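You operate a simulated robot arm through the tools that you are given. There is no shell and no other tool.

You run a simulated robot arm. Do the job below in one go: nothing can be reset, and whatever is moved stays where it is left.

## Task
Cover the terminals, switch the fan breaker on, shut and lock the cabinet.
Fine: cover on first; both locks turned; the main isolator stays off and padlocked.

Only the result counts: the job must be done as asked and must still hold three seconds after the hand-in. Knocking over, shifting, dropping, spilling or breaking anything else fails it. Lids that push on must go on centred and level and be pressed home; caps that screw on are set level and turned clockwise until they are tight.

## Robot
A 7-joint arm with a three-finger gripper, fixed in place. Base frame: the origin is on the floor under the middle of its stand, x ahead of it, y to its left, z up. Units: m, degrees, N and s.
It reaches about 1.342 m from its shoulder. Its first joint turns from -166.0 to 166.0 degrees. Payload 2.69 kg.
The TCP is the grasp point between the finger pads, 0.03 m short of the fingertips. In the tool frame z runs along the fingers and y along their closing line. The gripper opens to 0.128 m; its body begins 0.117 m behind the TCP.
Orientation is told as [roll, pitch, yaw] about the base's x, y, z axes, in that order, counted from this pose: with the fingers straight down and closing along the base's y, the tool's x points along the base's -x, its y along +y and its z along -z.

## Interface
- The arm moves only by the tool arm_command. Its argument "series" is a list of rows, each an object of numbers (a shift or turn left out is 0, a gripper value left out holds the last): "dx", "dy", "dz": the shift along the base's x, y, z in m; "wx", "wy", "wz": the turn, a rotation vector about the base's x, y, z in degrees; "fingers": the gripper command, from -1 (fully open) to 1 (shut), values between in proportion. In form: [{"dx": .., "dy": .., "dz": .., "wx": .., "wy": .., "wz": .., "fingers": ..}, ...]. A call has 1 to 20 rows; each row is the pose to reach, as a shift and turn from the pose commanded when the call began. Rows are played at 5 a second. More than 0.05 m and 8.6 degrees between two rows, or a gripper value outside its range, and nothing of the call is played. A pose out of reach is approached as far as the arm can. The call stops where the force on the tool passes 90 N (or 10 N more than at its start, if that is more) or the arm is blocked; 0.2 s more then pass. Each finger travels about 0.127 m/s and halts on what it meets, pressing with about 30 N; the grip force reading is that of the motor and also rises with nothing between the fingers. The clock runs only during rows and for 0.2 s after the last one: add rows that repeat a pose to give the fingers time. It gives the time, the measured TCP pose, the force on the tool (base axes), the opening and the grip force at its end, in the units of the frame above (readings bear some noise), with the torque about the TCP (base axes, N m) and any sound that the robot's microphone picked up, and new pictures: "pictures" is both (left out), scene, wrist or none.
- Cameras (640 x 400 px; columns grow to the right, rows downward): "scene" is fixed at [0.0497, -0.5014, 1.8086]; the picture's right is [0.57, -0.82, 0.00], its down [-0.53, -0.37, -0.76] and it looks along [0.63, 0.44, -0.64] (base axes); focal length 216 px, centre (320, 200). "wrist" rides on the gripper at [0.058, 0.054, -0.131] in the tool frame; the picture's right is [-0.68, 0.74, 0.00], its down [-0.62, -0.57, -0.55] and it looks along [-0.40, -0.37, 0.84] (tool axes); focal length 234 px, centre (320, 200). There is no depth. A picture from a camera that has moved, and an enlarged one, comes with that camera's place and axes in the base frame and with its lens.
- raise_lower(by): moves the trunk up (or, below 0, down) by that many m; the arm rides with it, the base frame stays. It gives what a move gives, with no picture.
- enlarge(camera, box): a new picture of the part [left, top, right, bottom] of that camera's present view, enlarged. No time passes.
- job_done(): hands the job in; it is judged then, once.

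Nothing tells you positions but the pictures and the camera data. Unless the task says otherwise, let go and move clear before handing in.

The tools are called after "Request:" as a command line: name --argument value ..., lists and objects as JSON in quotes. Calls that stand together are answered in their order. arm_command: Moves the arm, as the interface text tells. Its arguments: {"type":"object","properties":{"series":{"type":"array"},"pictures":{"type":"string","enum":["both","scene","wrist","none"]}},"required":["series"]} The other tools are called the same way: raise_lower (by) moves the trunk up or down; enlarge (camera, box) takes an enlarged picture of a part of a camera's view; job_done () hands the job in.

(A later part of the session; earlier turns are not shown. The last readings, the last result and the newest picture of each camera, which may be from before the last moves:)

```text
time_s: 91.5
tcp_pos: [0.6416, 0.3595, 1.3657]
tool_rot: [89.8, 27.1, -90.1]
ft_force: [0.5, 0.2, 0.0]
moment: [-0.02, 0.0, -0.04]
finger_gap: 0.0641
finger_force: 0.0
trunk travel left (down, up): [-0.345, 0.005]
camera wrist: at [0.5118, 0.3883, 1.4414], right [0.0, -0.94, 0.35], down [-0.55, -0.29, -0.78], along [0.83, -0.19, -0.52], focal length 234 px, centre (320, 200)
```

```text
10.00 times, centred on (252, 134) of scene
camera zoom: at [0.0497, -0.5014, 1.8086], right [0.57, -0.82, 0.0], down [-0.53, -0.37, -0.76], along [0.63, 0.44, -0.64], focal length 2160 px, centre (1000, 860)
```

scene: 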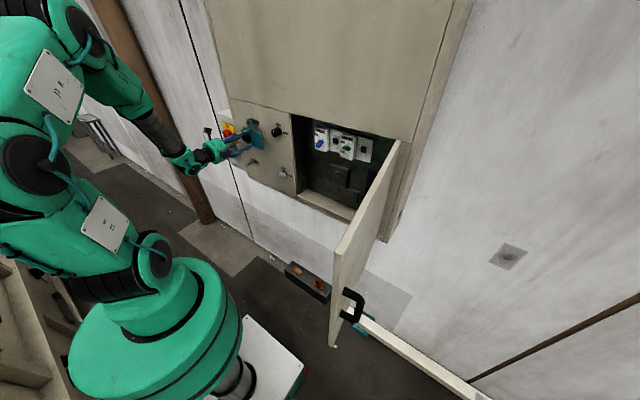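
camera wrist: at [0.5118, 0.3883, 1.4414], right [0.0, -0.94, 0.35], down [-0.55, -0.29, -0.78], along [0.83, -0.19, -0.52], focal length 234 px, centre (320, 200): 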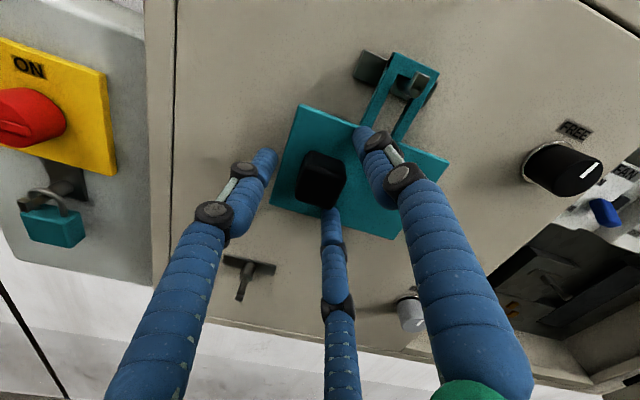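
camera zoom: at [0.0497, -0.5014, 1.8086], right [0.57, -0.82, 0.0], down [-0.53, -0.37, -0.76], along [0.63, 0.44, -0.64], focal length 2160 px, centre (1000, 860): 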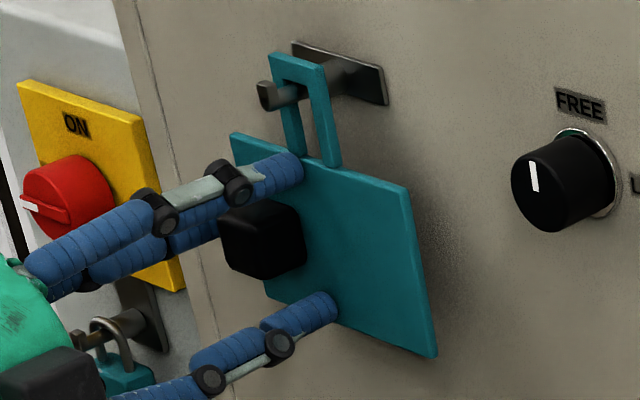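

The fingers surround the knob nicely. Closing now.

Request:
arm_command --series '[{"fingers": 0.2}, {"fingers": 0.4}, {"fingers": 0.6}, {"fingers": 1.0}, {"fingers": 1.0}, {"fingers": 1.0}]' --pictures "both"

Request:
enlarge --camera "wrist" --box '[230, 60, 430, 230]'

Request:
enlarge --camera "scene" --box '[228, 114, 276, 154]'

```text
time_s: 92.9
tcp_pos: [0.6418, 0.3592, 1.3671]
tool_rot: [89.8, 27.1, -90.0]
ft_force: [1.0, -0.5, -0.3]
moment: [0.0, -0.04, -0.07]
finger_gap: 0.0355
finger_force: 29.6
trunk travel left (down, up): [-0.345, 0.005]
camera wrist: at [0.5117, 0.388, 1.4414], right [0.0, -0.94, 0.35], down [-0.55, -0.29, -0.78], along [0.83, -0.19, -0.52], focal length 234 px, centre (320, 200)
```

scene: 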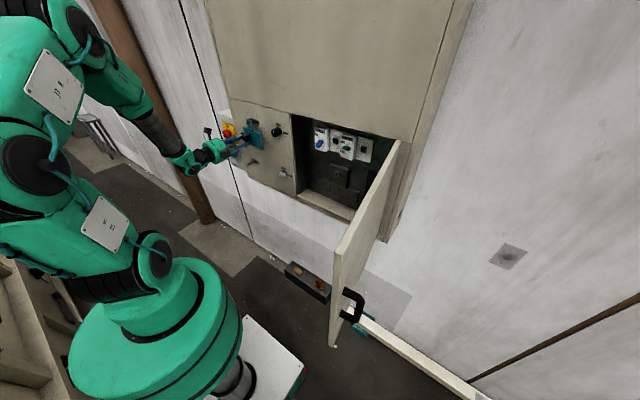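
wrist: 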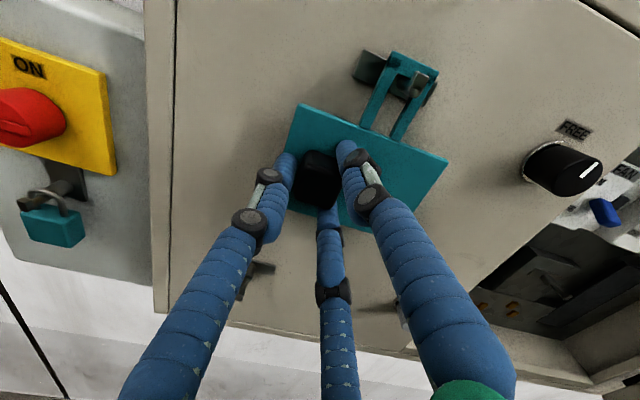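

```text
2.35 times, centred on (330, 145) of wrist
camera zoom: at [0.5117, 0.388, 1.4414], right [0.0, -0.94, 0.35], down [-0.55, -0.29, -0.78], along [0.83, -0.19, -0.52], focal length 551 px, centre (296, 329)
```

zoom: 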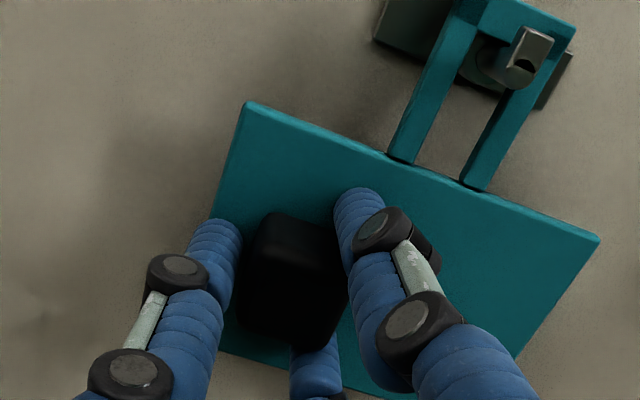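

```text
10.00 times, centred on (252, 134) of scene
camera zoom: at [0.0497, -0.5014, 1.8086], right [0.57, -0.82, 0.0], down [-0.53, -0.37, -0.76], along [0.63, 0.44, -0.64], focal length 2160 px, centre (1000, 860)
```

zoom: 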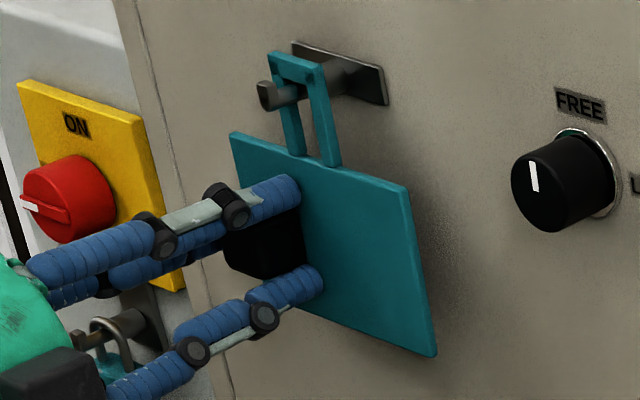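

The knob is gripped with a gap of 35 mm. I'll lift 18 mm so the loop clears the hook's lip, and check before pulling away.

Request:
arm_command --series '[{"dz": 0.006}, {"dz": 0.012}, {"dz": 0.018}, {"dz": 0.018}]' --pictures "both"

Request:
enlarge --camera "wrist" --box '[330, 30, 450, 110]'

Request:
enlarge --camera "scene" --box '[236, 110, 268, 134]'

```text
time_s: 93.9
tcp_pos: [0.6418, 0.3603, 1.3854]
tool_rot: [89.8, 27.0, -89.9]
ft_force: [-0.5, -0.4, -1.4]
moment: [0.0, 0.04, 0.01]
finger_gap: 0.0351
finger_force: 30.2
trunk travel left (down, up): [-0.345, 0.005]
camera wrist: at [0.5123, 0.3888, 1.46], right [0.0, -0.94, 0.35], down [-0.55, -0.29, -0.78], along [0.83, -0.19, -0.52], focal length 234 px, centre (320, 200)
```

scene: 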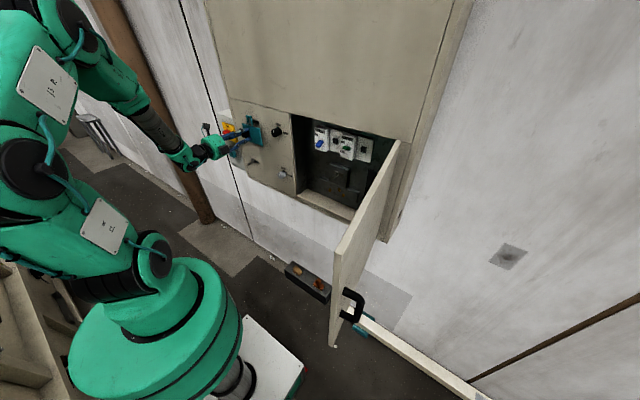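
wrist: 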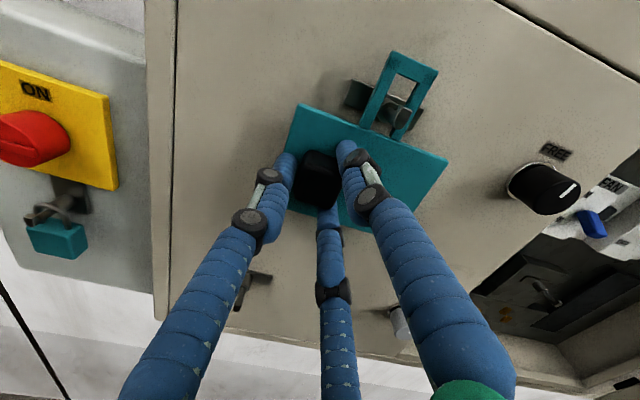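

```text
5.00 times, centred on (390, 70) of wrist
camera zoom: at [0.5123, 0.3888, 1.46], right [0.0, -0.94, 0.35], down [-0.55, -0.29, -0.78], along [0.83, -0.19, -0.52], focal length 1171 px, centre (-30, 850)
```

zoom: 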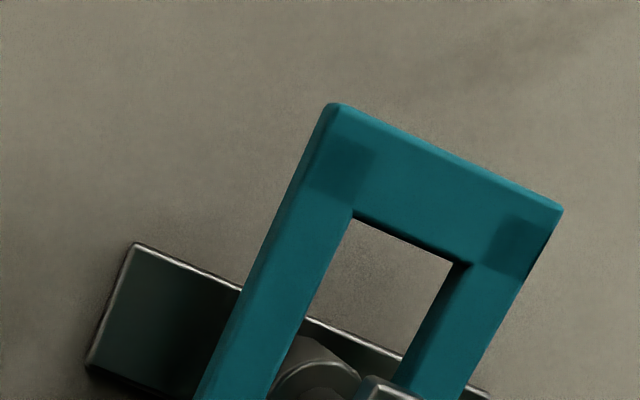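

```text
16.00 times, centred on (252, 122) of scene
camera zoom: at [0.0497, -0.5014, 1.8086], right [0.57, -0.82, 0.0], down [-0.53, -0.37, -0.76], along [0.63, 0.44, -0.64], focal length 3456 px, centre (1408, 1448)
```

zoom: 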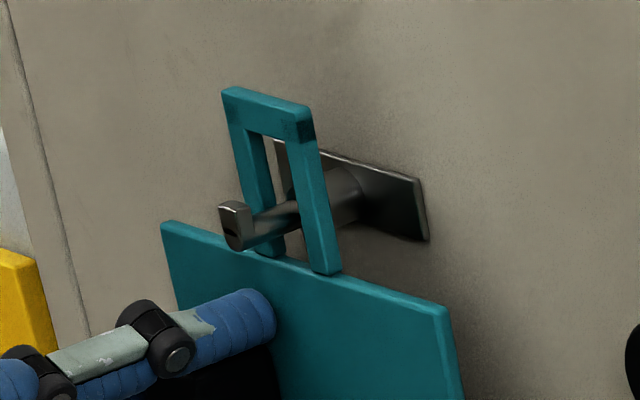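

The loop is well clear above the lip, so I'll lower 5 mm to centre it on the stem and then pull straight back off the hook.

Request:
arm_command --series '[{"dz": -0.005}, {"dz": -0.005, "dx": -0.012}, {"dz": -0.005, "dx": -0.024}, {"dz": -0.005, "dx": -0.036}, {"dz": -0.005, "dx": -0.048}, {"dz": -0.005, "dx": -0.06}, {"dz": -0.005, "dx": -0.07}, {"dz": -0.005, "dx": -0.07}]' --pictures "both"

Request:
enlarge --camera "scene" --box '[228, 108, 276, 148]'

Request:
enlarge --camera "wrist" --box '[240, 20, 480, 220]'

```text
time_s: 95.7
tcp_pos: [0.5721, 0.3598, 1.3797]
tool_rot: [89.7, 27.1, -90.0]
ft_force: [0.0, 0.6, 0.3]
moment: [0.0, 0.02, -0.02]
finger_gap: 0.0353
finger_force: 30.3
trunk travel left (down, up): [-0.345, 0.005]
camera wrist: at [0.4423, 0.3877, 1.4552], right [0.0, -0.94, 0.35], down [-0.55, -0.29, -0.78], along [0.83, -0.19, -0.52], focal length 234 px, centre (320, 200)
```

scene: 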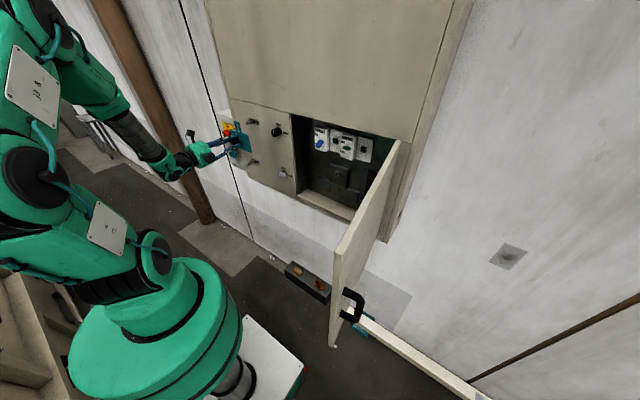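
wrist: 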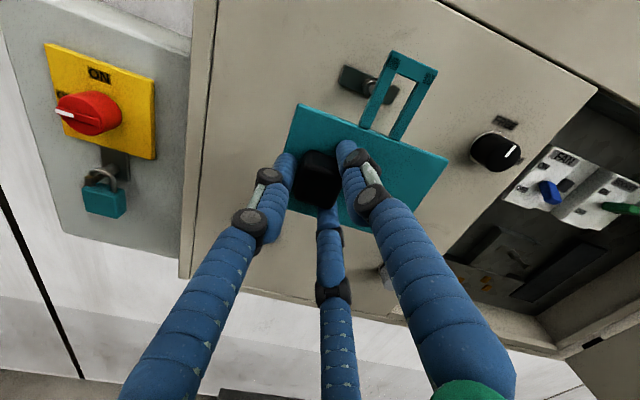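

```text
10.00 times, centred on (252, 128) of scene
camera zoom: at [0.0497, -0.5014, 1.8086], right [0.57, -0.82, 0.0], down [-0.53, -0.37, -0.76], along [0.63, 0.44, -0.64], focal length 2160 px, centre (1000, 920)
```

zoom: 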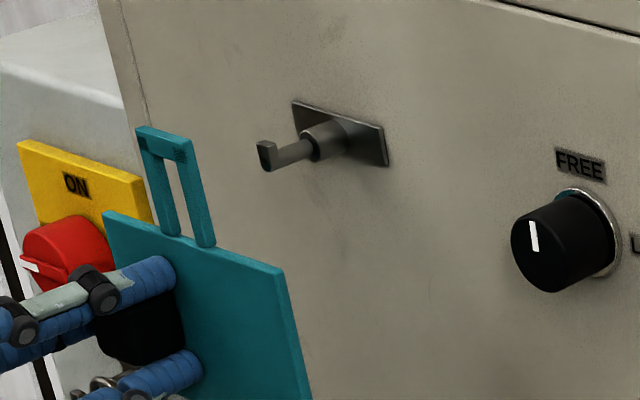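

```text
2.00 times, centred on (360, 120) of wrist
camera zoom: at [0.4423, 0.3877, 1.4552], right [0.0, -0.94, 0.35], down [-0.55, -0.29, -0.78], along [0.83, -0.19, -0.52], focal length 468 px, centre (240, 360)
```

zoom: 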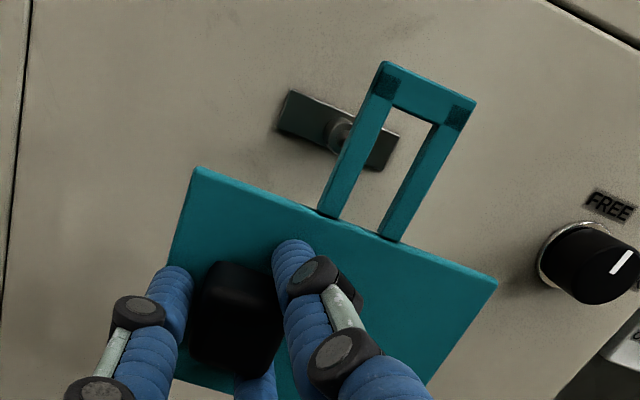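

The cover is off the hook and firmly held. I'll carry it right at z = 1.30, between the two lock knobs, and stop in front of the opening to check.

Request:
arm_command --series '[{"dx": 0.0017, "dy": -0.0008, "dz": -0.0357}, {"dx": 0.0067, "dy": -0.0108, "dz": -0.0707}, {"dx": 0.0167, "dy": -0.0308, "dz": -0.0807}, {"dx": 0.0267, "dy": -0.0608, "dz": -0.0807}, {"dx": 0.0367, "dy": -0.0958, "dz": -0.0807}, {"dx": 0.0467, "dy": -0.1308, "dz": -0.0807}, {"dx": 0.0567, "dy": -0.1658, "dz": -0.0807}, {"dx": 0.0667, "dy": -0.2058, "dz": -0.0807}, {"dx": 0.0667, "dy": -0.2458, "dz": -0.0807}, {"dx": 0.0667, "dy": -0.2858, "dz": -0.0807}, {"dx": 0.0667, "dy": -0.3258, "dz": -0.0807}, {"dx": 0.0667, "dy": -0.3658, "dz": -0.0807}, {"dx": 0.0667, "dy": -0.3658, "dz": -0.0807}]' --pictures "both"

```text
time_s: 98.5
tcp_pos: [0.6391, -0.0062, 1.2992]
tool_rot: [89.8, 27.1, -90.0]
ft_force: [0.8, -0.5, -0.5]
moment: [0.02, 0.03, 0.05]
finger_gap: 0.0353
finger_force: 30.0
trunk travel left (down, up): [-0.345, 0.005]
camera wrist: at [0.5097, 0.0218, 1.3735], right [0.0, -0.94, 0.35], down [-0.55, -0.29, -0.78], along [0.83, -0.19, -0.52], focal length 234 px, centre (320, 200)
```

scene: 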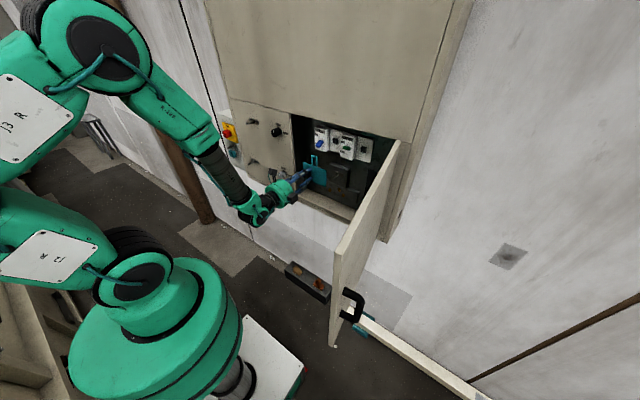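
wrist: 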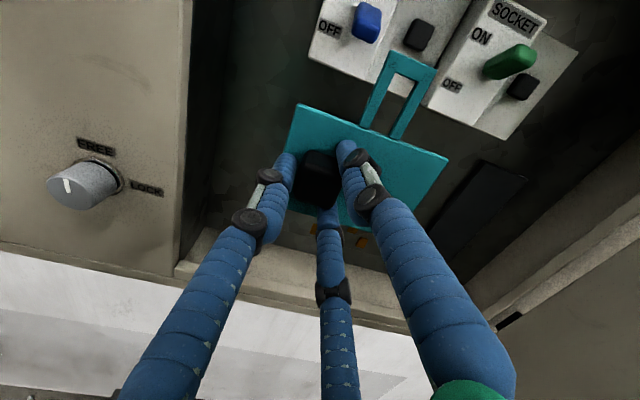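

Request:
arm_command --series '[{"dy": -0.02, "dz": -0.02}, {"dy": -0.04, "dz": -0.05}, {"dy": -0.0554, "dz": -0.08, "dx": 0.001}, {"dy": -0.0554, "dz": -0.094, "dx": 0.001}, {"dy": -0.0554, "dz": -0.094, "dx": 0.001}]' --pictures "both"

Request:
enlarge --camera "wrist" --box '[330, 20, 450, 120]'

Request:
enlarge --camera "scene" --box '[300, 155, 364, 195]'

```text
time_s: 99.7
tcp_pos: [0.6389, -0.0619, 1.2059]
tool_rot: [89.8, 27.1, -90.0]
ft_force: [0.3, 0.6, -0.9]
moment: [0.02, 0.04, 0.03]
finger_gap: 0.0357
finger_force: 30.1
trunk travel left (down, up): [-0.345, 0.005]
camera wrist: at [0.5085, -0.0335, 1.2802], right [0.0, -0.94, 0.35], down [-0.55, -0.29, -0.78], along [0.83, -0.19, -0.52], focal length 234 px, centre (320, 200)
```

scene: 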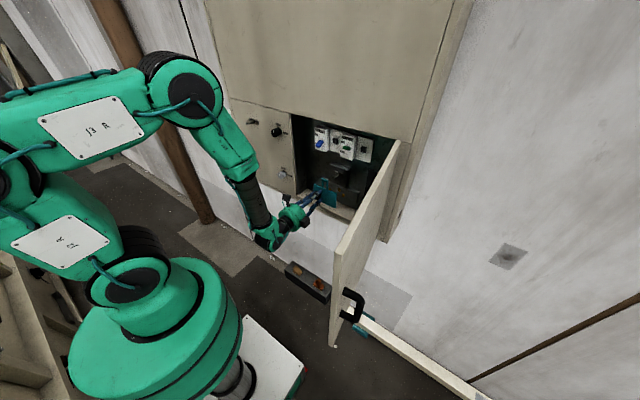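
wrist: 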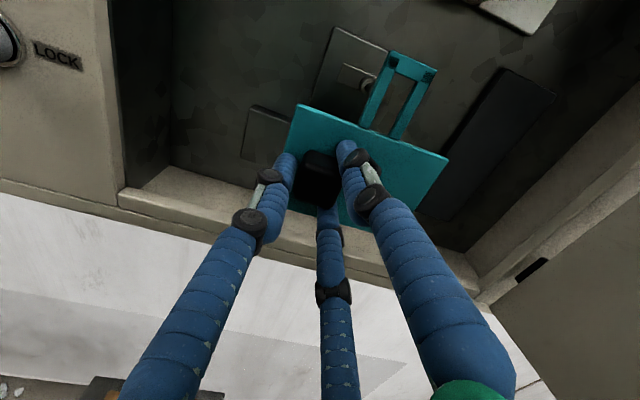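

```text
4.00 times, centred on (390, 70) of wrist
camera zoom: at [0.5085, -0.0335, 1.2802], right [0.0, -0.94, 0.35], down [-0.55, -0.29, -0.78], along [0.83, -0.19, -0.52], focal length 937 px, centre (40, 720)
```

zoom: 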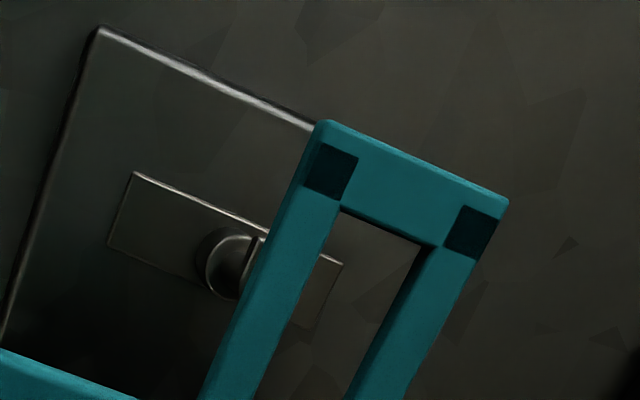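

```text
10.00 times, centred on (332, 175) of scene
camera zoom: at [0.0497, -0.5014, 1.8086], right [0.57, -0.82, 0.0], down [-0.53, -0.37, -0.76], along [0.63, 0.44, -0.64], focal length 2160 px, centre (200, 450)
```

zoom: 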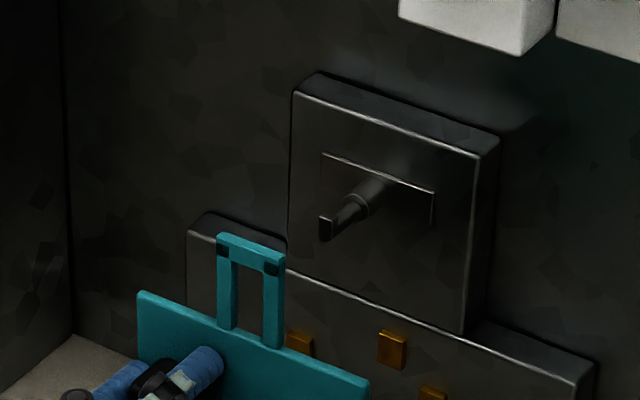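

The loop is lined up with the peg by the measured offset. I'll advance until the loop is just short of the peg tip and check the alignment.

Request:
arm_command --series '[{"dx": 0.015}, {"dx": 0.03}, {"dx": 0.045}, {"dx": 0.05}, {"dx": 0.05}]' --pictures "both"

Request:
enlarge --camera "wrist" --box '[330, 20, 450, 120]'

Request:
enlarge --camera "scene" --box '[308, 160, 356, 190]'

```text
time_s: 100.9
tcp_pos: [0.6905, -0.0622, 1.2052]
tool_rot: [89.8, 27.2, -89.9]
ft_force: [0.5, -0.1, -1.0]
moment: [0.05, 0.01, -0.01]
finger_gap: 0.0353
finger_force: 29.9
trunk travel left (down, up): [-0.345, 0.005]
camera wrist: at [0.5594, -0.0334, 1.2798], right [0.0, -0.94, 0.35], down [-0.55, -0.29, -0.78], along [0.83, -0.19, -0.52], focal length 234 px, centre (320, 200)
```

scene: 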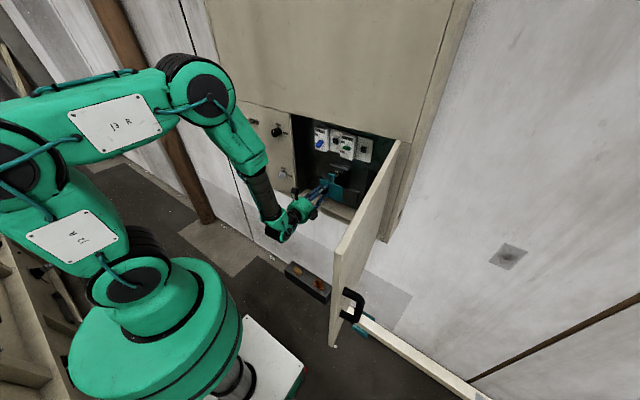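
wrist: 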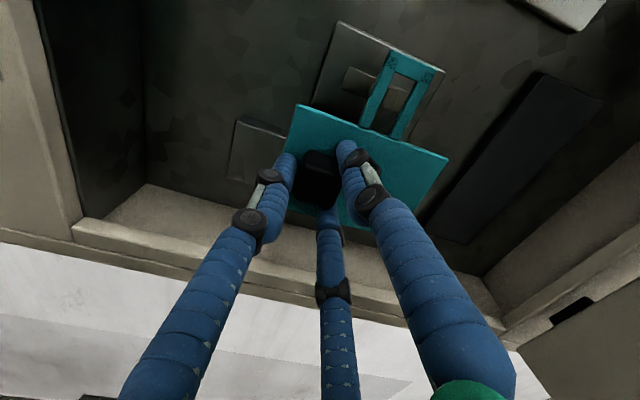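

```text
4.00 times, centred on (390, 70) of wrist
camera zoom: at [0.5594, -0.0334, 1.2798], right [0.0, -0.94, 0.35], down [-0.55, -0.29, -0.78], along [0.83, -0.19, -0.52], focal length 937 px, centre (40, 720)
```

zoom: 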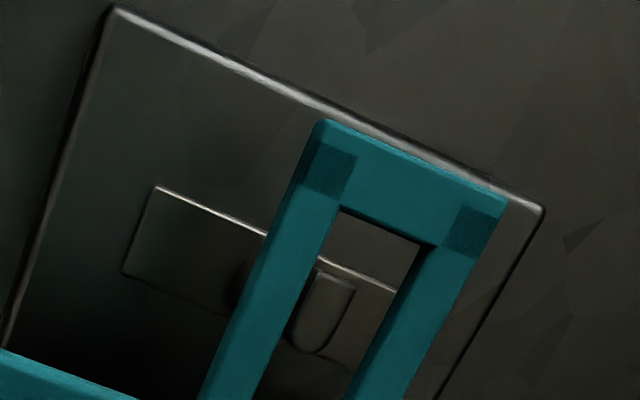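

```text
13.33 times, centred on (332, 175) of scene
camera zoom: at [0.0497, -0.5014, 1.8086], right [0.57, -0.82, 0.0], down [-0.53, -0.37, -0.76], along [0.63, 0.44, -0.64], focal length 2880 px, centre (160, 533)
```

zoom: 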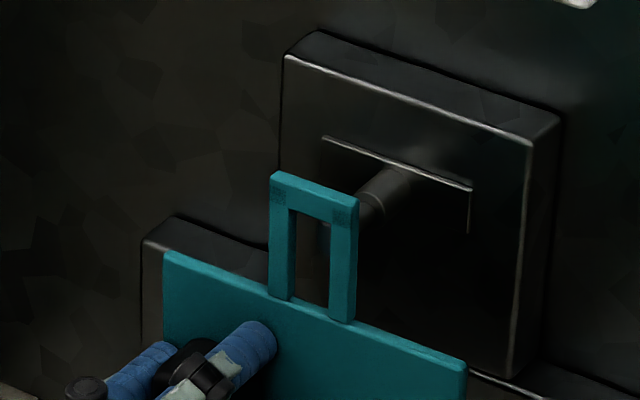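

The loop is centred on the peg to within about 1 mm, with roughly 10 mm to spare above the lip. I'll move it over the peg.

Request:
arm_command --series '[{"dx": 0.008}, {"dx": 0.016}, {"dx": 0.024}, {"dx": 0.032}, {"dx": 0.032}]' --pictures "both"

Request:
enlarge --camera "wrist" --box '[330, 20, 450, 120]'

Request:
enlarge --camera "scene" --box '[308, 160, 356, 190]'

```text
time_s: 102.1
tcp_pos: [0.722, -0.0616, 1.2055]
tool_rot: [89.8, 27.2, -89.9]
ft_force: [0.4, -0.8, -1.2]
moment: [0.02, 0.04, 0.0]
finger_gap: 0.0355
finger_force: 30.4
trunk travel left (down, up): [-0.345, 0.005]
camera wrist: at [0.5918, -0.033, 1.2804], right [0.0, -0.94, 0.35], down [-0.55, -0.29, -0.78], along [0.83, -0.19, -0.52], focal length 234 px, centre (320, 200)
```

scene: 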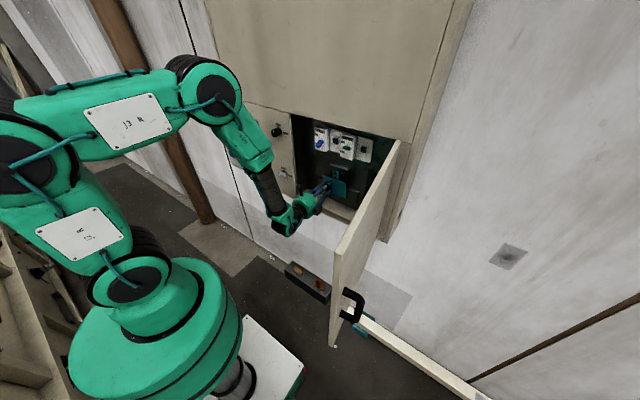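
wrist: 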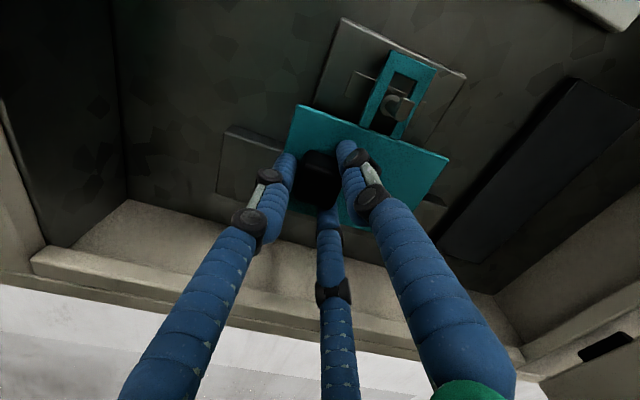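

```text
4.00 times, centred on (390, 70) of wrist
camera zoom: at [0.5918, -0.033, 1.2804], right [0.0, -0.94, 0.35], down [-0.55, -0.29, -0.78], along [0.83, -0.19, -0.52], focal length 937 px, centre (40, 720)
```

zoom: 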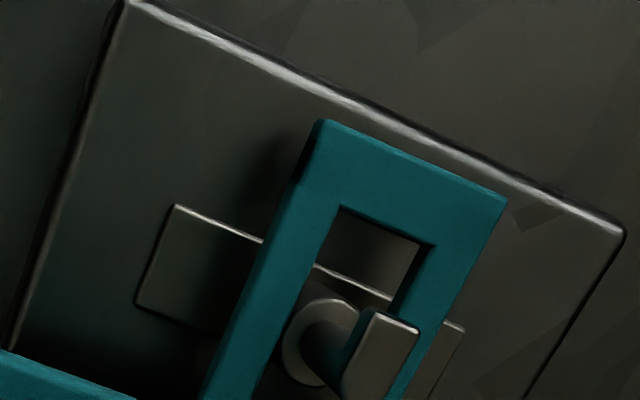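

```text
13.33 times, centred on (332, 175) of scene
camera zoom: at [0.0497, -0.5014, 1.8086], right [0.57, -0.82, 0.0], down [-0.53, -0.37, -0.76], along [0.63, 0.44, -0.64], focal length 2880 px, centre (160, 533)
```

zoom: 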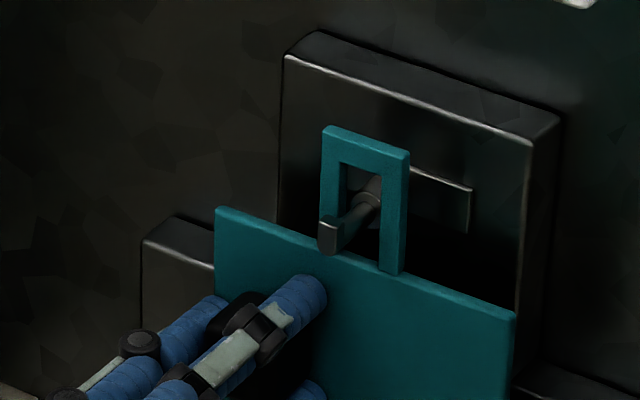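

The peg tip is through the loop. Now I lower the cover onto the stem while watching the force.

Request:
arm_command --series '[{"dx": 0.004, "dz": -0.004}, {"dx": 0.004, "dz": -0.008}, {"dx": 0.004, "dz": -0.012}, {"dx": 0.004, "dz": -0.014}, {"dx": 0.004, "dz": -0.014}]' --pictures "both"

Request:
enlarge --camera "wrist" --box '[330, 20, 450, 120]'

Request:
enlarge --camera "scene" --box '[308, 160, 356, 190]'

```text
time_s: 103.3
tcp_pos: [0.7262, -0.0616, 1.1941]
tool_rot: [90.1, 27.1, -89.9]
ft_force: [-1.8, 2.0, 16.2]
moment: [-0.39, -0.42, 0.07]
finger_gap: 0.0356
finger_force: 30.0
trunk travel left (down, up): [-0.345, 0.005]
camera wrist: at [0.5961, -0.0338, 1.2684], right [0.0, -0.94, 0.35], down [-0.55, -0.29, -0.78], along [0.84, -0.19, -0.51], focal length 234 px, centre (320, 200)
```

scene: 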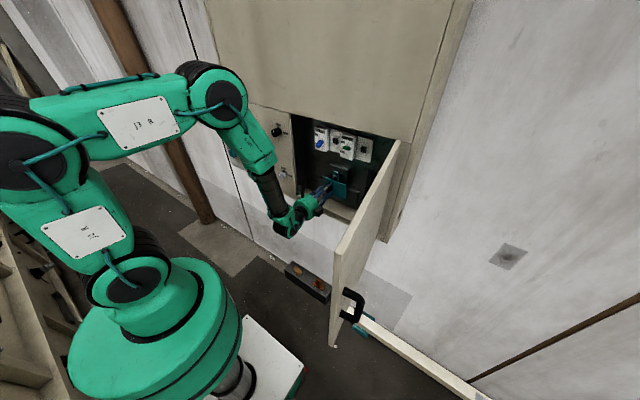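
wrist: 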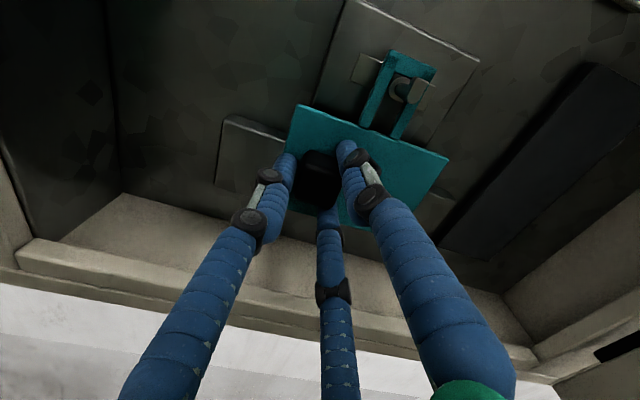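

```text
4.00 times, centred on (390, 70) of wrist
camera zoom: at [0.5961, -0.0338, 1.2684], right [0.0, -0.94, 0.35], down [-0.55, -0.29, -0.78], along [0.84, -0.19, -0.51], focal length 937 px, centre (40, 720)
```

zoom: 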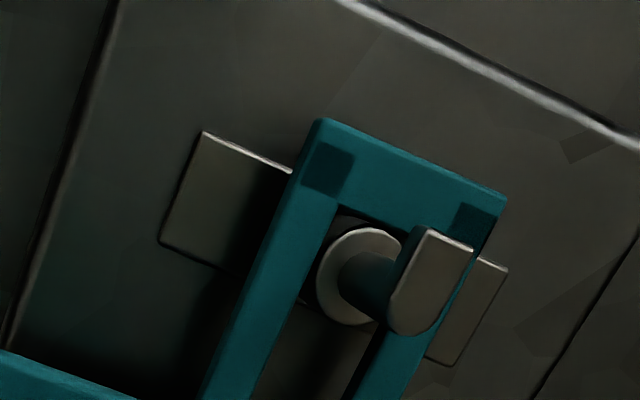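

```text
13.33 times, centred on (332, 175) of scene
camera zoom: at [0.0497, -0.5014, 1.8086], right [0.57, -0.82, 0.0], down [-0.53, -0.37, -0.76], along [0.63, 0.44, -0.64], focal length 2880 px, centre (160, 533)
```

zoom: 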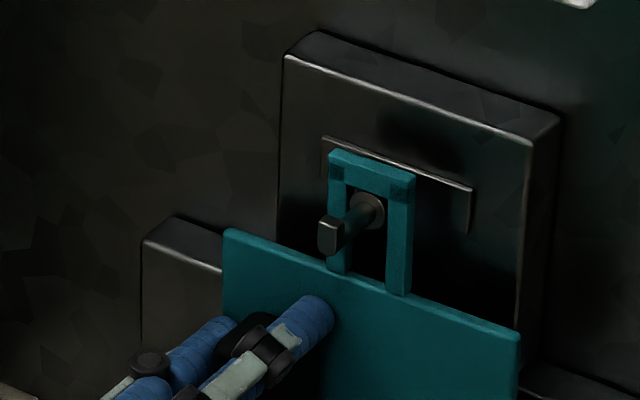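

The force reads +16 N upward, so the cover is resting on the peg. I'll ease up 1.5 mm, open the fingers and back straight out.

Request:
arm_command --series '[{"dz": 0.0015}, {"dz": 0.0015, "fingers": 0.4}, {"dz": 0.0015, "fingers": 0.2}, {"dz": 0.0015, "fingers": 0.0}, {"dz": 0.0015, "fingers": 0.0}]' --pictures "both"

Request:
enlarge --camera "wrist" --box '[230, 20, 470, 230]'

Request:
enlarge --camera "scene" --box '[308, 155, 372, 205]'

```text
time_s: 104.5
tcp_pos: [0.7267, -0.0638, 1.1929]
tool_rot: [89.9, 27.2, -90.0]
ft_force: [0.7, -0.2, -0.2]
moment: [-0.02, 0.02, -0.01]
finger_gap: 0.0642
finger_force: 0.0
trunk travel left (down, up): [-0.345, 0.005]
camera wrist: at [0.596, -0.0343, 1.268], right [0.0, -0.94, 0.35], down [-0.55, -0.29, -0.78], along [0.83, -0.19, -0.52], focal length 234 px, centre (320, 200)
```

scene: 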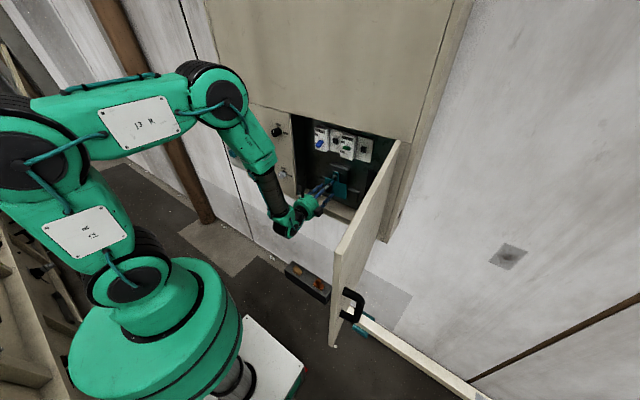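
wrist: 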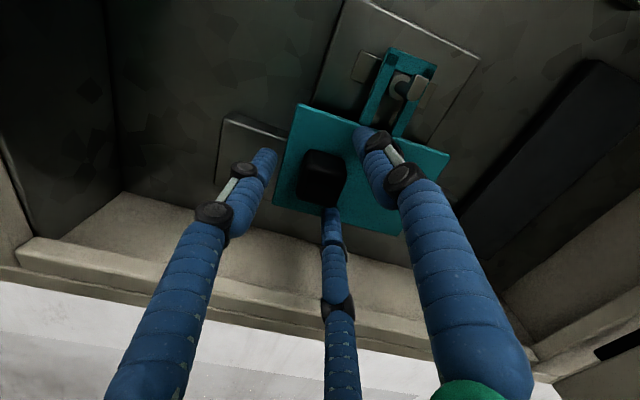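

```text
1.90 times, centred on (350, 125) of wrist
camera zoom: at [0.596, -0.0343, 1.268], right [0.0, -0.94, 0.35], down [-0.55, -0.29, -0.78], along [0.83, -0.19, -0.52], focal length 446 px, centre (263, 343)
```

zoom: 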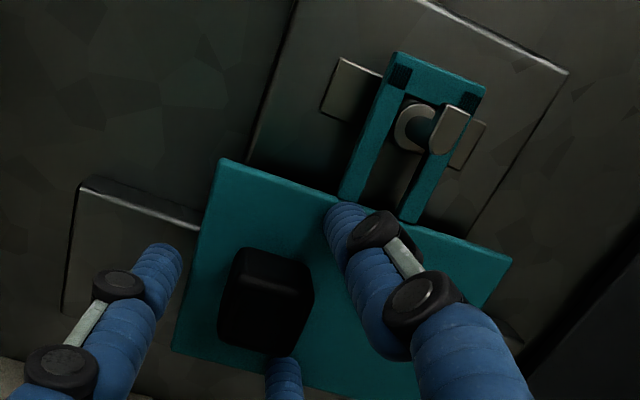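

```text
8.00 times, centred on (340, 180) of scene
camera zoom: at [0.0497, -0.5014, 1.8086], right [0.57, -0.82, 0.0], down [-0.53, -0.37, -0.76], along [0.63, 0.44, -0.64], focal length 1728 px, centre (160, 360)
```

zoom: 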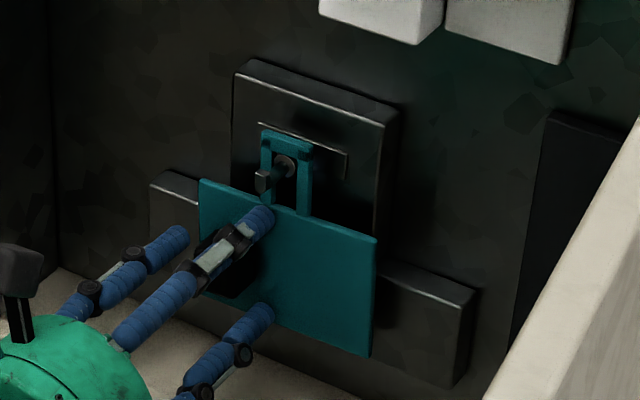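

The cover hangs level on the peg, in front of the terminals. I'll back straight out, close the fingers, and move up for a look at the FAN breaker.

Request:
arm_command --series '[{"dx": -0.015}, {"dx": -0.03}, {"dx": -0.045}, {"dx": -0.06}, {"dx": -0.07}, {"dx": -0.075, "dy": 0.01, "dz": 0.03}, {"dx": -0.075, "dy": 0.025, "dz": 0.065}, {"dx": -0.075, "dy": 0.04, "dz": 0.1, "fingers": 0.5}, {"dx": -0.075, "dy": 0.052, "dz": 0.135, "fingers": 1.0}, {"dx": -0.075, "dy": 0.052, "dz": 0.135, "fingers": 1.0}, {"dx": -0.075, "dy": 0.052, "dz": 0.135, "fingers": 1.0}]' --pictures "both"

Request:
enlarge --camera "scene" --box '[290, 110, 400, 205]'

Request:
enlarge --camera "wrist" --box '[240, 20, 480, 170]'

```text
time_s: 106.9
tcp_pos: [0.6527, -0.0088, 1.3265]
tool_rot: [89.8, 27.1, -90.1]
ft_force: [0.5, 0.7, -0.2]
moment: [0.01, -0.03, -0.02]
finger_gap: 0.002
finger_force: 29.9
trunk travel left (down, up): [-0.345, 0.005]
camera wrist: at [0.5227, 0.019, 1.4012], right [0.0, -0.94, 0.35], down [-0.55, -0.29, -0.78], along [0.83, -0.19, -0.52], focal length 234 px, centre (320, 200)
```

scene: 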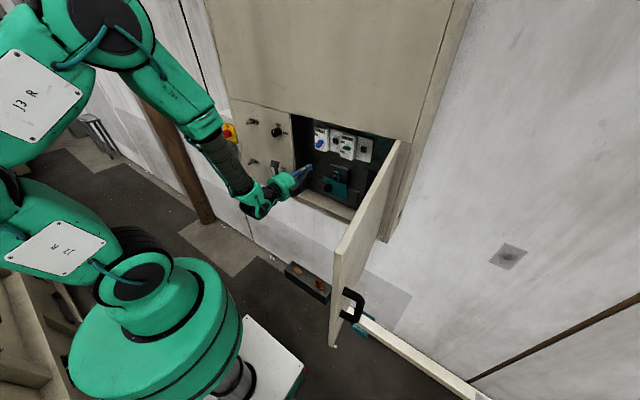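
wrist: 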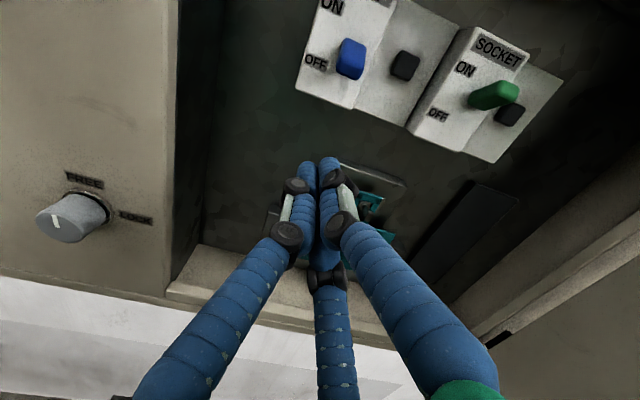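

```text
4.21 times, centred on (345, 158) of scene
camera zoom: at [0.0497, -0.5014, 1.8086], right [0.57, -0.82, 0.0], down [-0.53, -0.37, -0.76], along [0.63, 0.44, -0.64], focal length 909 px, centre (215, 379)
```

zoom: 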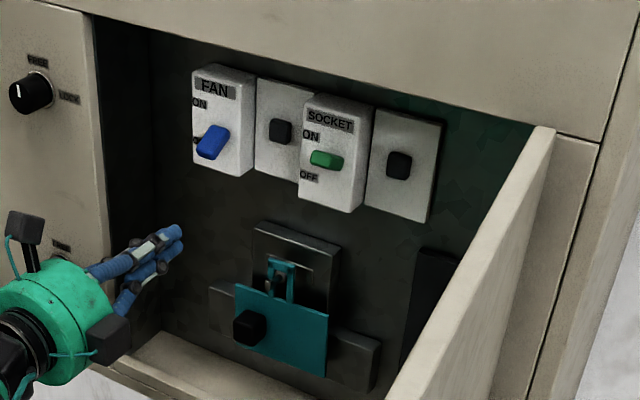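

```text
2.67 times, centred on (360, 95) of wrist
camera zoom: at [0.5227, 0.019, 1.4012], right [0.0, -0.94, 0.35], down [-0.55, -0.29, -0.78], along [0.83, -0.19, -0.52], focal length 624 px, centre (213, 480)
```

zoom: 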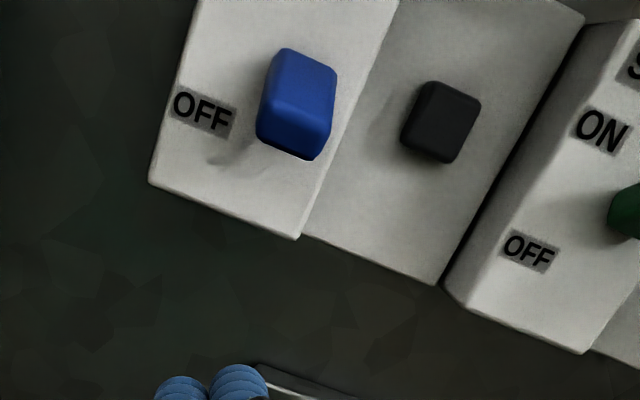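

The breaker lever is at about (0.741–0.765, −0.009, 1.396–1.411), pointing down at OFF. I'll put the closed fingertips under it, then push up.

Request:
arm_command --series '[{"dy": 0.003, "dz": 0.008}, {"dy": 0.003, "dz": 0.013, "dx": 0.02}, {"dy": 0.003, "dz": 0.013, "dx": 0.045}, {"dy": 0.003, "dz": 0.013, "dx": 0.068}, {"dy": 0.003, "dz": 0.013, "dx": 0.068}]' --pictures "both"

Request:
enlarge --camera "scene" --box '[300, 115, 356, 165]'

Request:
enlarge --camera "wrist" --box '[240, 60, 440, 190]'

```text
time_s: 108.1
tcp_pos: [0.7198, -0.0071, 1.3402]
tool_rot: [89.8, 27.2, -90.0]
ft_force: [0.0, -0.1, 0.2]
moment: [0.02, -0.04, -0.01]
finger_gap: 0.002
finger_force: 30.2
trunk travel left (down, up): [-0.345, 0.005]
camera wrist: at [0.5896, 0.0213, 1.4148], right [0.0, -0.94, 0.35], down [-0.55, -0.29, -0.78], along [0.83, -0.19, -0.52], focal length 234 px, centre (320, 200)
```

scene: 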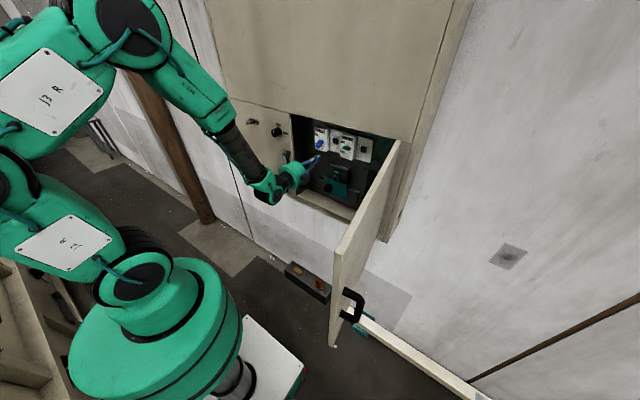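
wrist: 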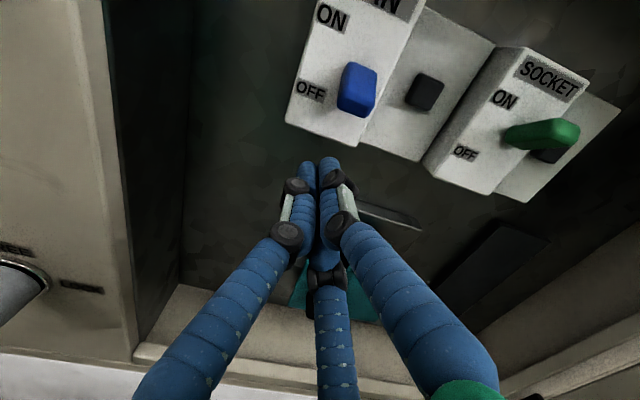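

```text
8.00 times, centred on (328, 140) of scene
camera zoom: at [0.0497, -0.5014, 1.8086], right [0.57, -0.82, 0.0], down [-0.53, -0.37, -0.76], along [0.63, 0.44, -0.64], focal length 1728 px, centre (256, 680)
```

zoom: 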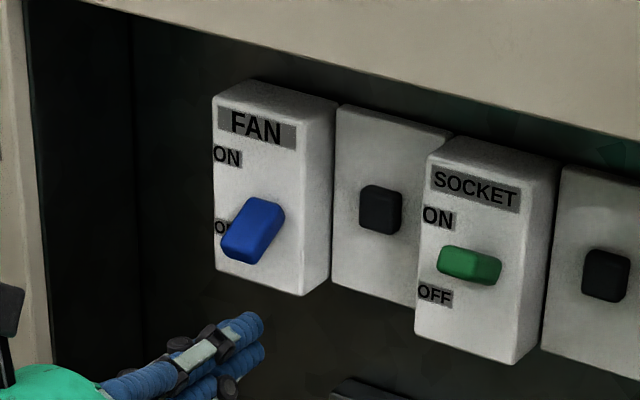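

```text
3.08 times, centred on (340, 125) of wrist
camera zoom: at [0.5896, 0.0213, 1.4148], right [0.0, -0.94, 0.35], down [-0.55, -0.29, -0.78], along [0.83, -0.19, -0.52], focal length 720 px, centre (258, 431)
```

zoom: 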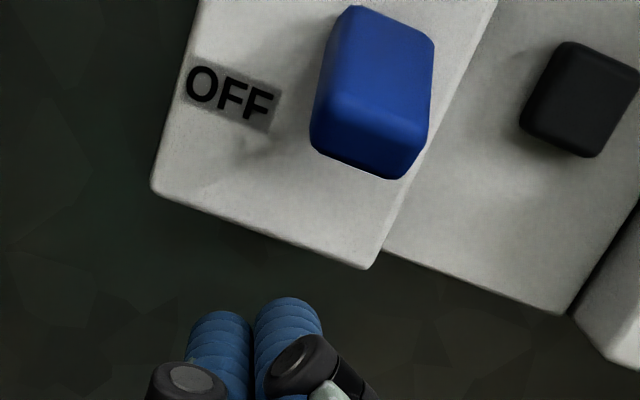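

The fingertips are right below the lever. Pushing up now in small steps.

Request:
arm_command --series '[{"dz": 0.01}, {"dz": 0.018}, {"dz": 0.025}, {"dz": 0.032}, {"dz": 0.039}, {"dz": 0.046}, {"dz": 0.053}, {"dz": 0.06}, {"dz": 0.06}]' --pictures "both"

Request:
enlarge --camera "scene" --box '[300, 115, 356, 165]'

Request:
enlarge --camera "wrist" --box '[240, 60, 440, 190]'

```text
time_s: 110.1
tcp_pos: [0.7176, -0.0066, 1.3975]
tool_rot: [89.4, 27.1, -90.4]
ft_force: [-6.4, 0.3, -21.9]
moment: [0.07, 0.5, -0.06]
finger_gap: 0.0019
finger_force: 29.7
trunk travel left (down, up): [-0.345, 0.005]
camera wrist: at [0.5887, 0.021, 1.4728], right [0.0, -0.94, 0.35], down [-0.56, -0.29, -0.78], along [0.83, -0.19, -0.52], focal length 234 px, centre (320, 200)
```

scene: 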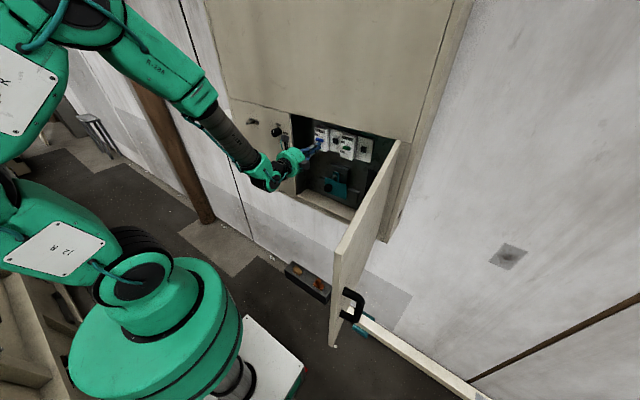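
wrist: 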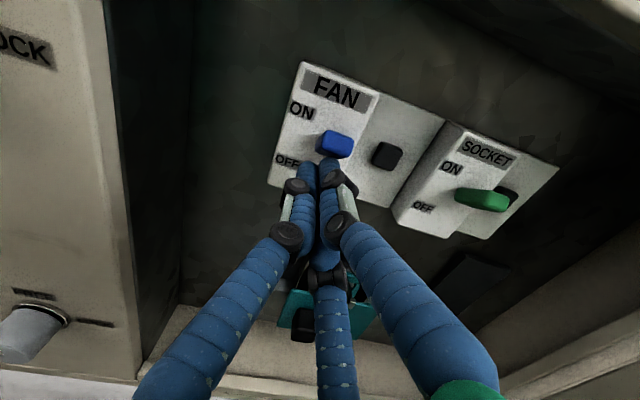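

```text
8.00 times, centred on (328, 140) of scene
camera zoom: at [0.0497, -0.5014, 1.8086], right [0.57, -0.82, 0.0], down [-0.53, -0.37, -0.76], along [0.63, 0.44, -0.64], focal length 1728 px, centre (256, 680)
```

zoom: 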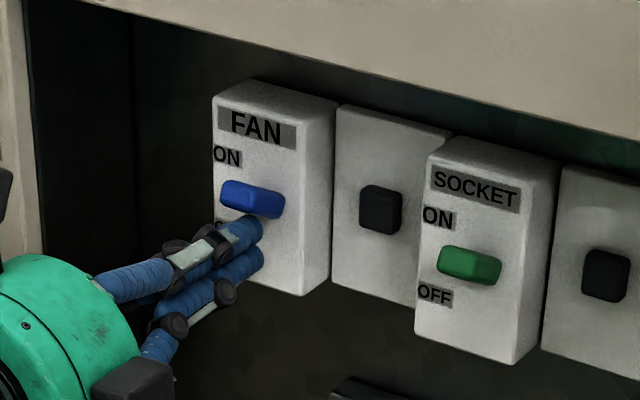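

```text
3.08 times, centred on (340, 125) of wrist
camera zoom: at [0.5887, 0.021, 1.4728], right [0.0, -0.94, 0.35], down [-0.56, -0.29, -0.78], along [0.83, -0.19, -0.52], focal length 720 px, centre (258, 431)
```

zoom: 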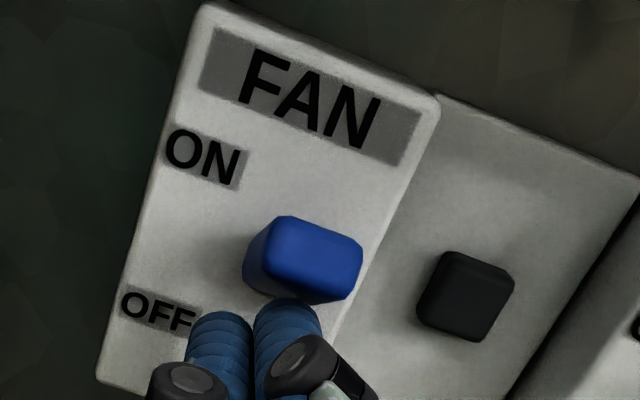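

The lever now lies in the ON attitude, matching the SOCKET lever, and the force shows it against its stop. I'll nudge a little further to be sure, then drop away and back out to check that it stays.

Request:
arm_command --series '[{"dz": 0.002}, {"dz": 0.003}, {"dz": 0.003}, {"dz": -0.005}, {"dz": -0.015}, {"dz": -0.02, "dx": -0.02}, {"dz": -0.02, "dx": -0.05}, {"dz": -0.02, "dx": -0.075}, {"dz": -0.02, "dx": -0.075}]' --pictures "both"

Request:
enlarge --camera "scene" --box '[300, 115, 356, 165]'

Request:
enlarge --camera "scene" --box '[210, 100, 420, 231]'

```text
time_s: 112.1
tcp_pos: [0.6442, -0.0075, 1.3828]
tool_rot: [89.9, 27.1, -90.0]
ft_force: [-0.3, 0.2, 0.0]
moment: [0.03, 0.04, 0.03]
finger_gap: 0.0017
finger_force: 30.6
trunk travel left (down, up): [-0.345, 0.005]
camera wrist: at [0.5133, 0.0209, 1.4575], right [0.0, -0.94, 0.35], down [-0.55, -0.29, -0.78], along [0.84, -0.19, -0.52], focal length 234 px, centre (320, 200)
```

scene: 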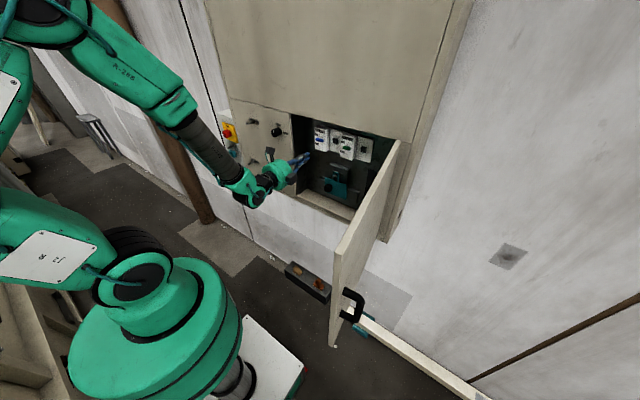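
wrist: 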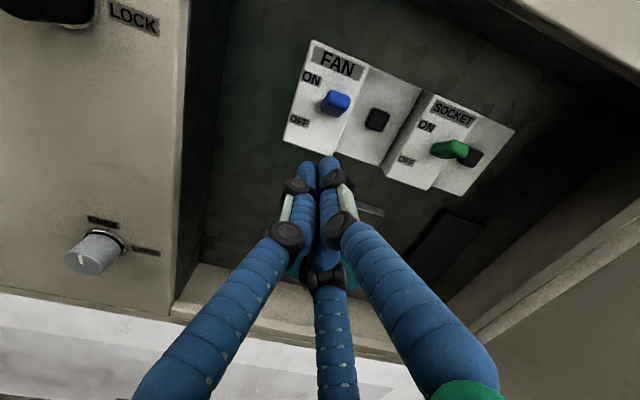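

```text
8.00 times, centred on (328, 140) of scene
camera zoom: at [0.0497, -0.5014, 1.8086], right [0.57, -0.82, 0.0], down [-0.53, -0.37, -0.76], along [0.63, 0.44, -0.64], focal length 1728 px, centre (256, 680)
```

zoom: 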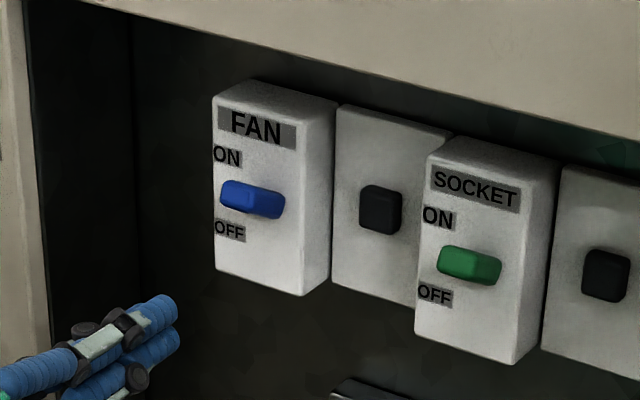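

```text
3.05 times, centred on (315, 166) of scene
camera zoom: at [0.0497, -0.5014, 1.8086], right [0.57, -0.82, 0.0], down [-0.53, -0.37, -0.76], along [0.63, 0.44, -0.64], focal length 658 px, centre (335, 305)
```

zoom: 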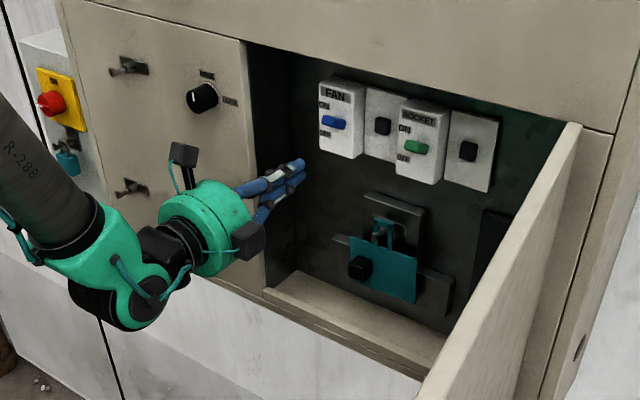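

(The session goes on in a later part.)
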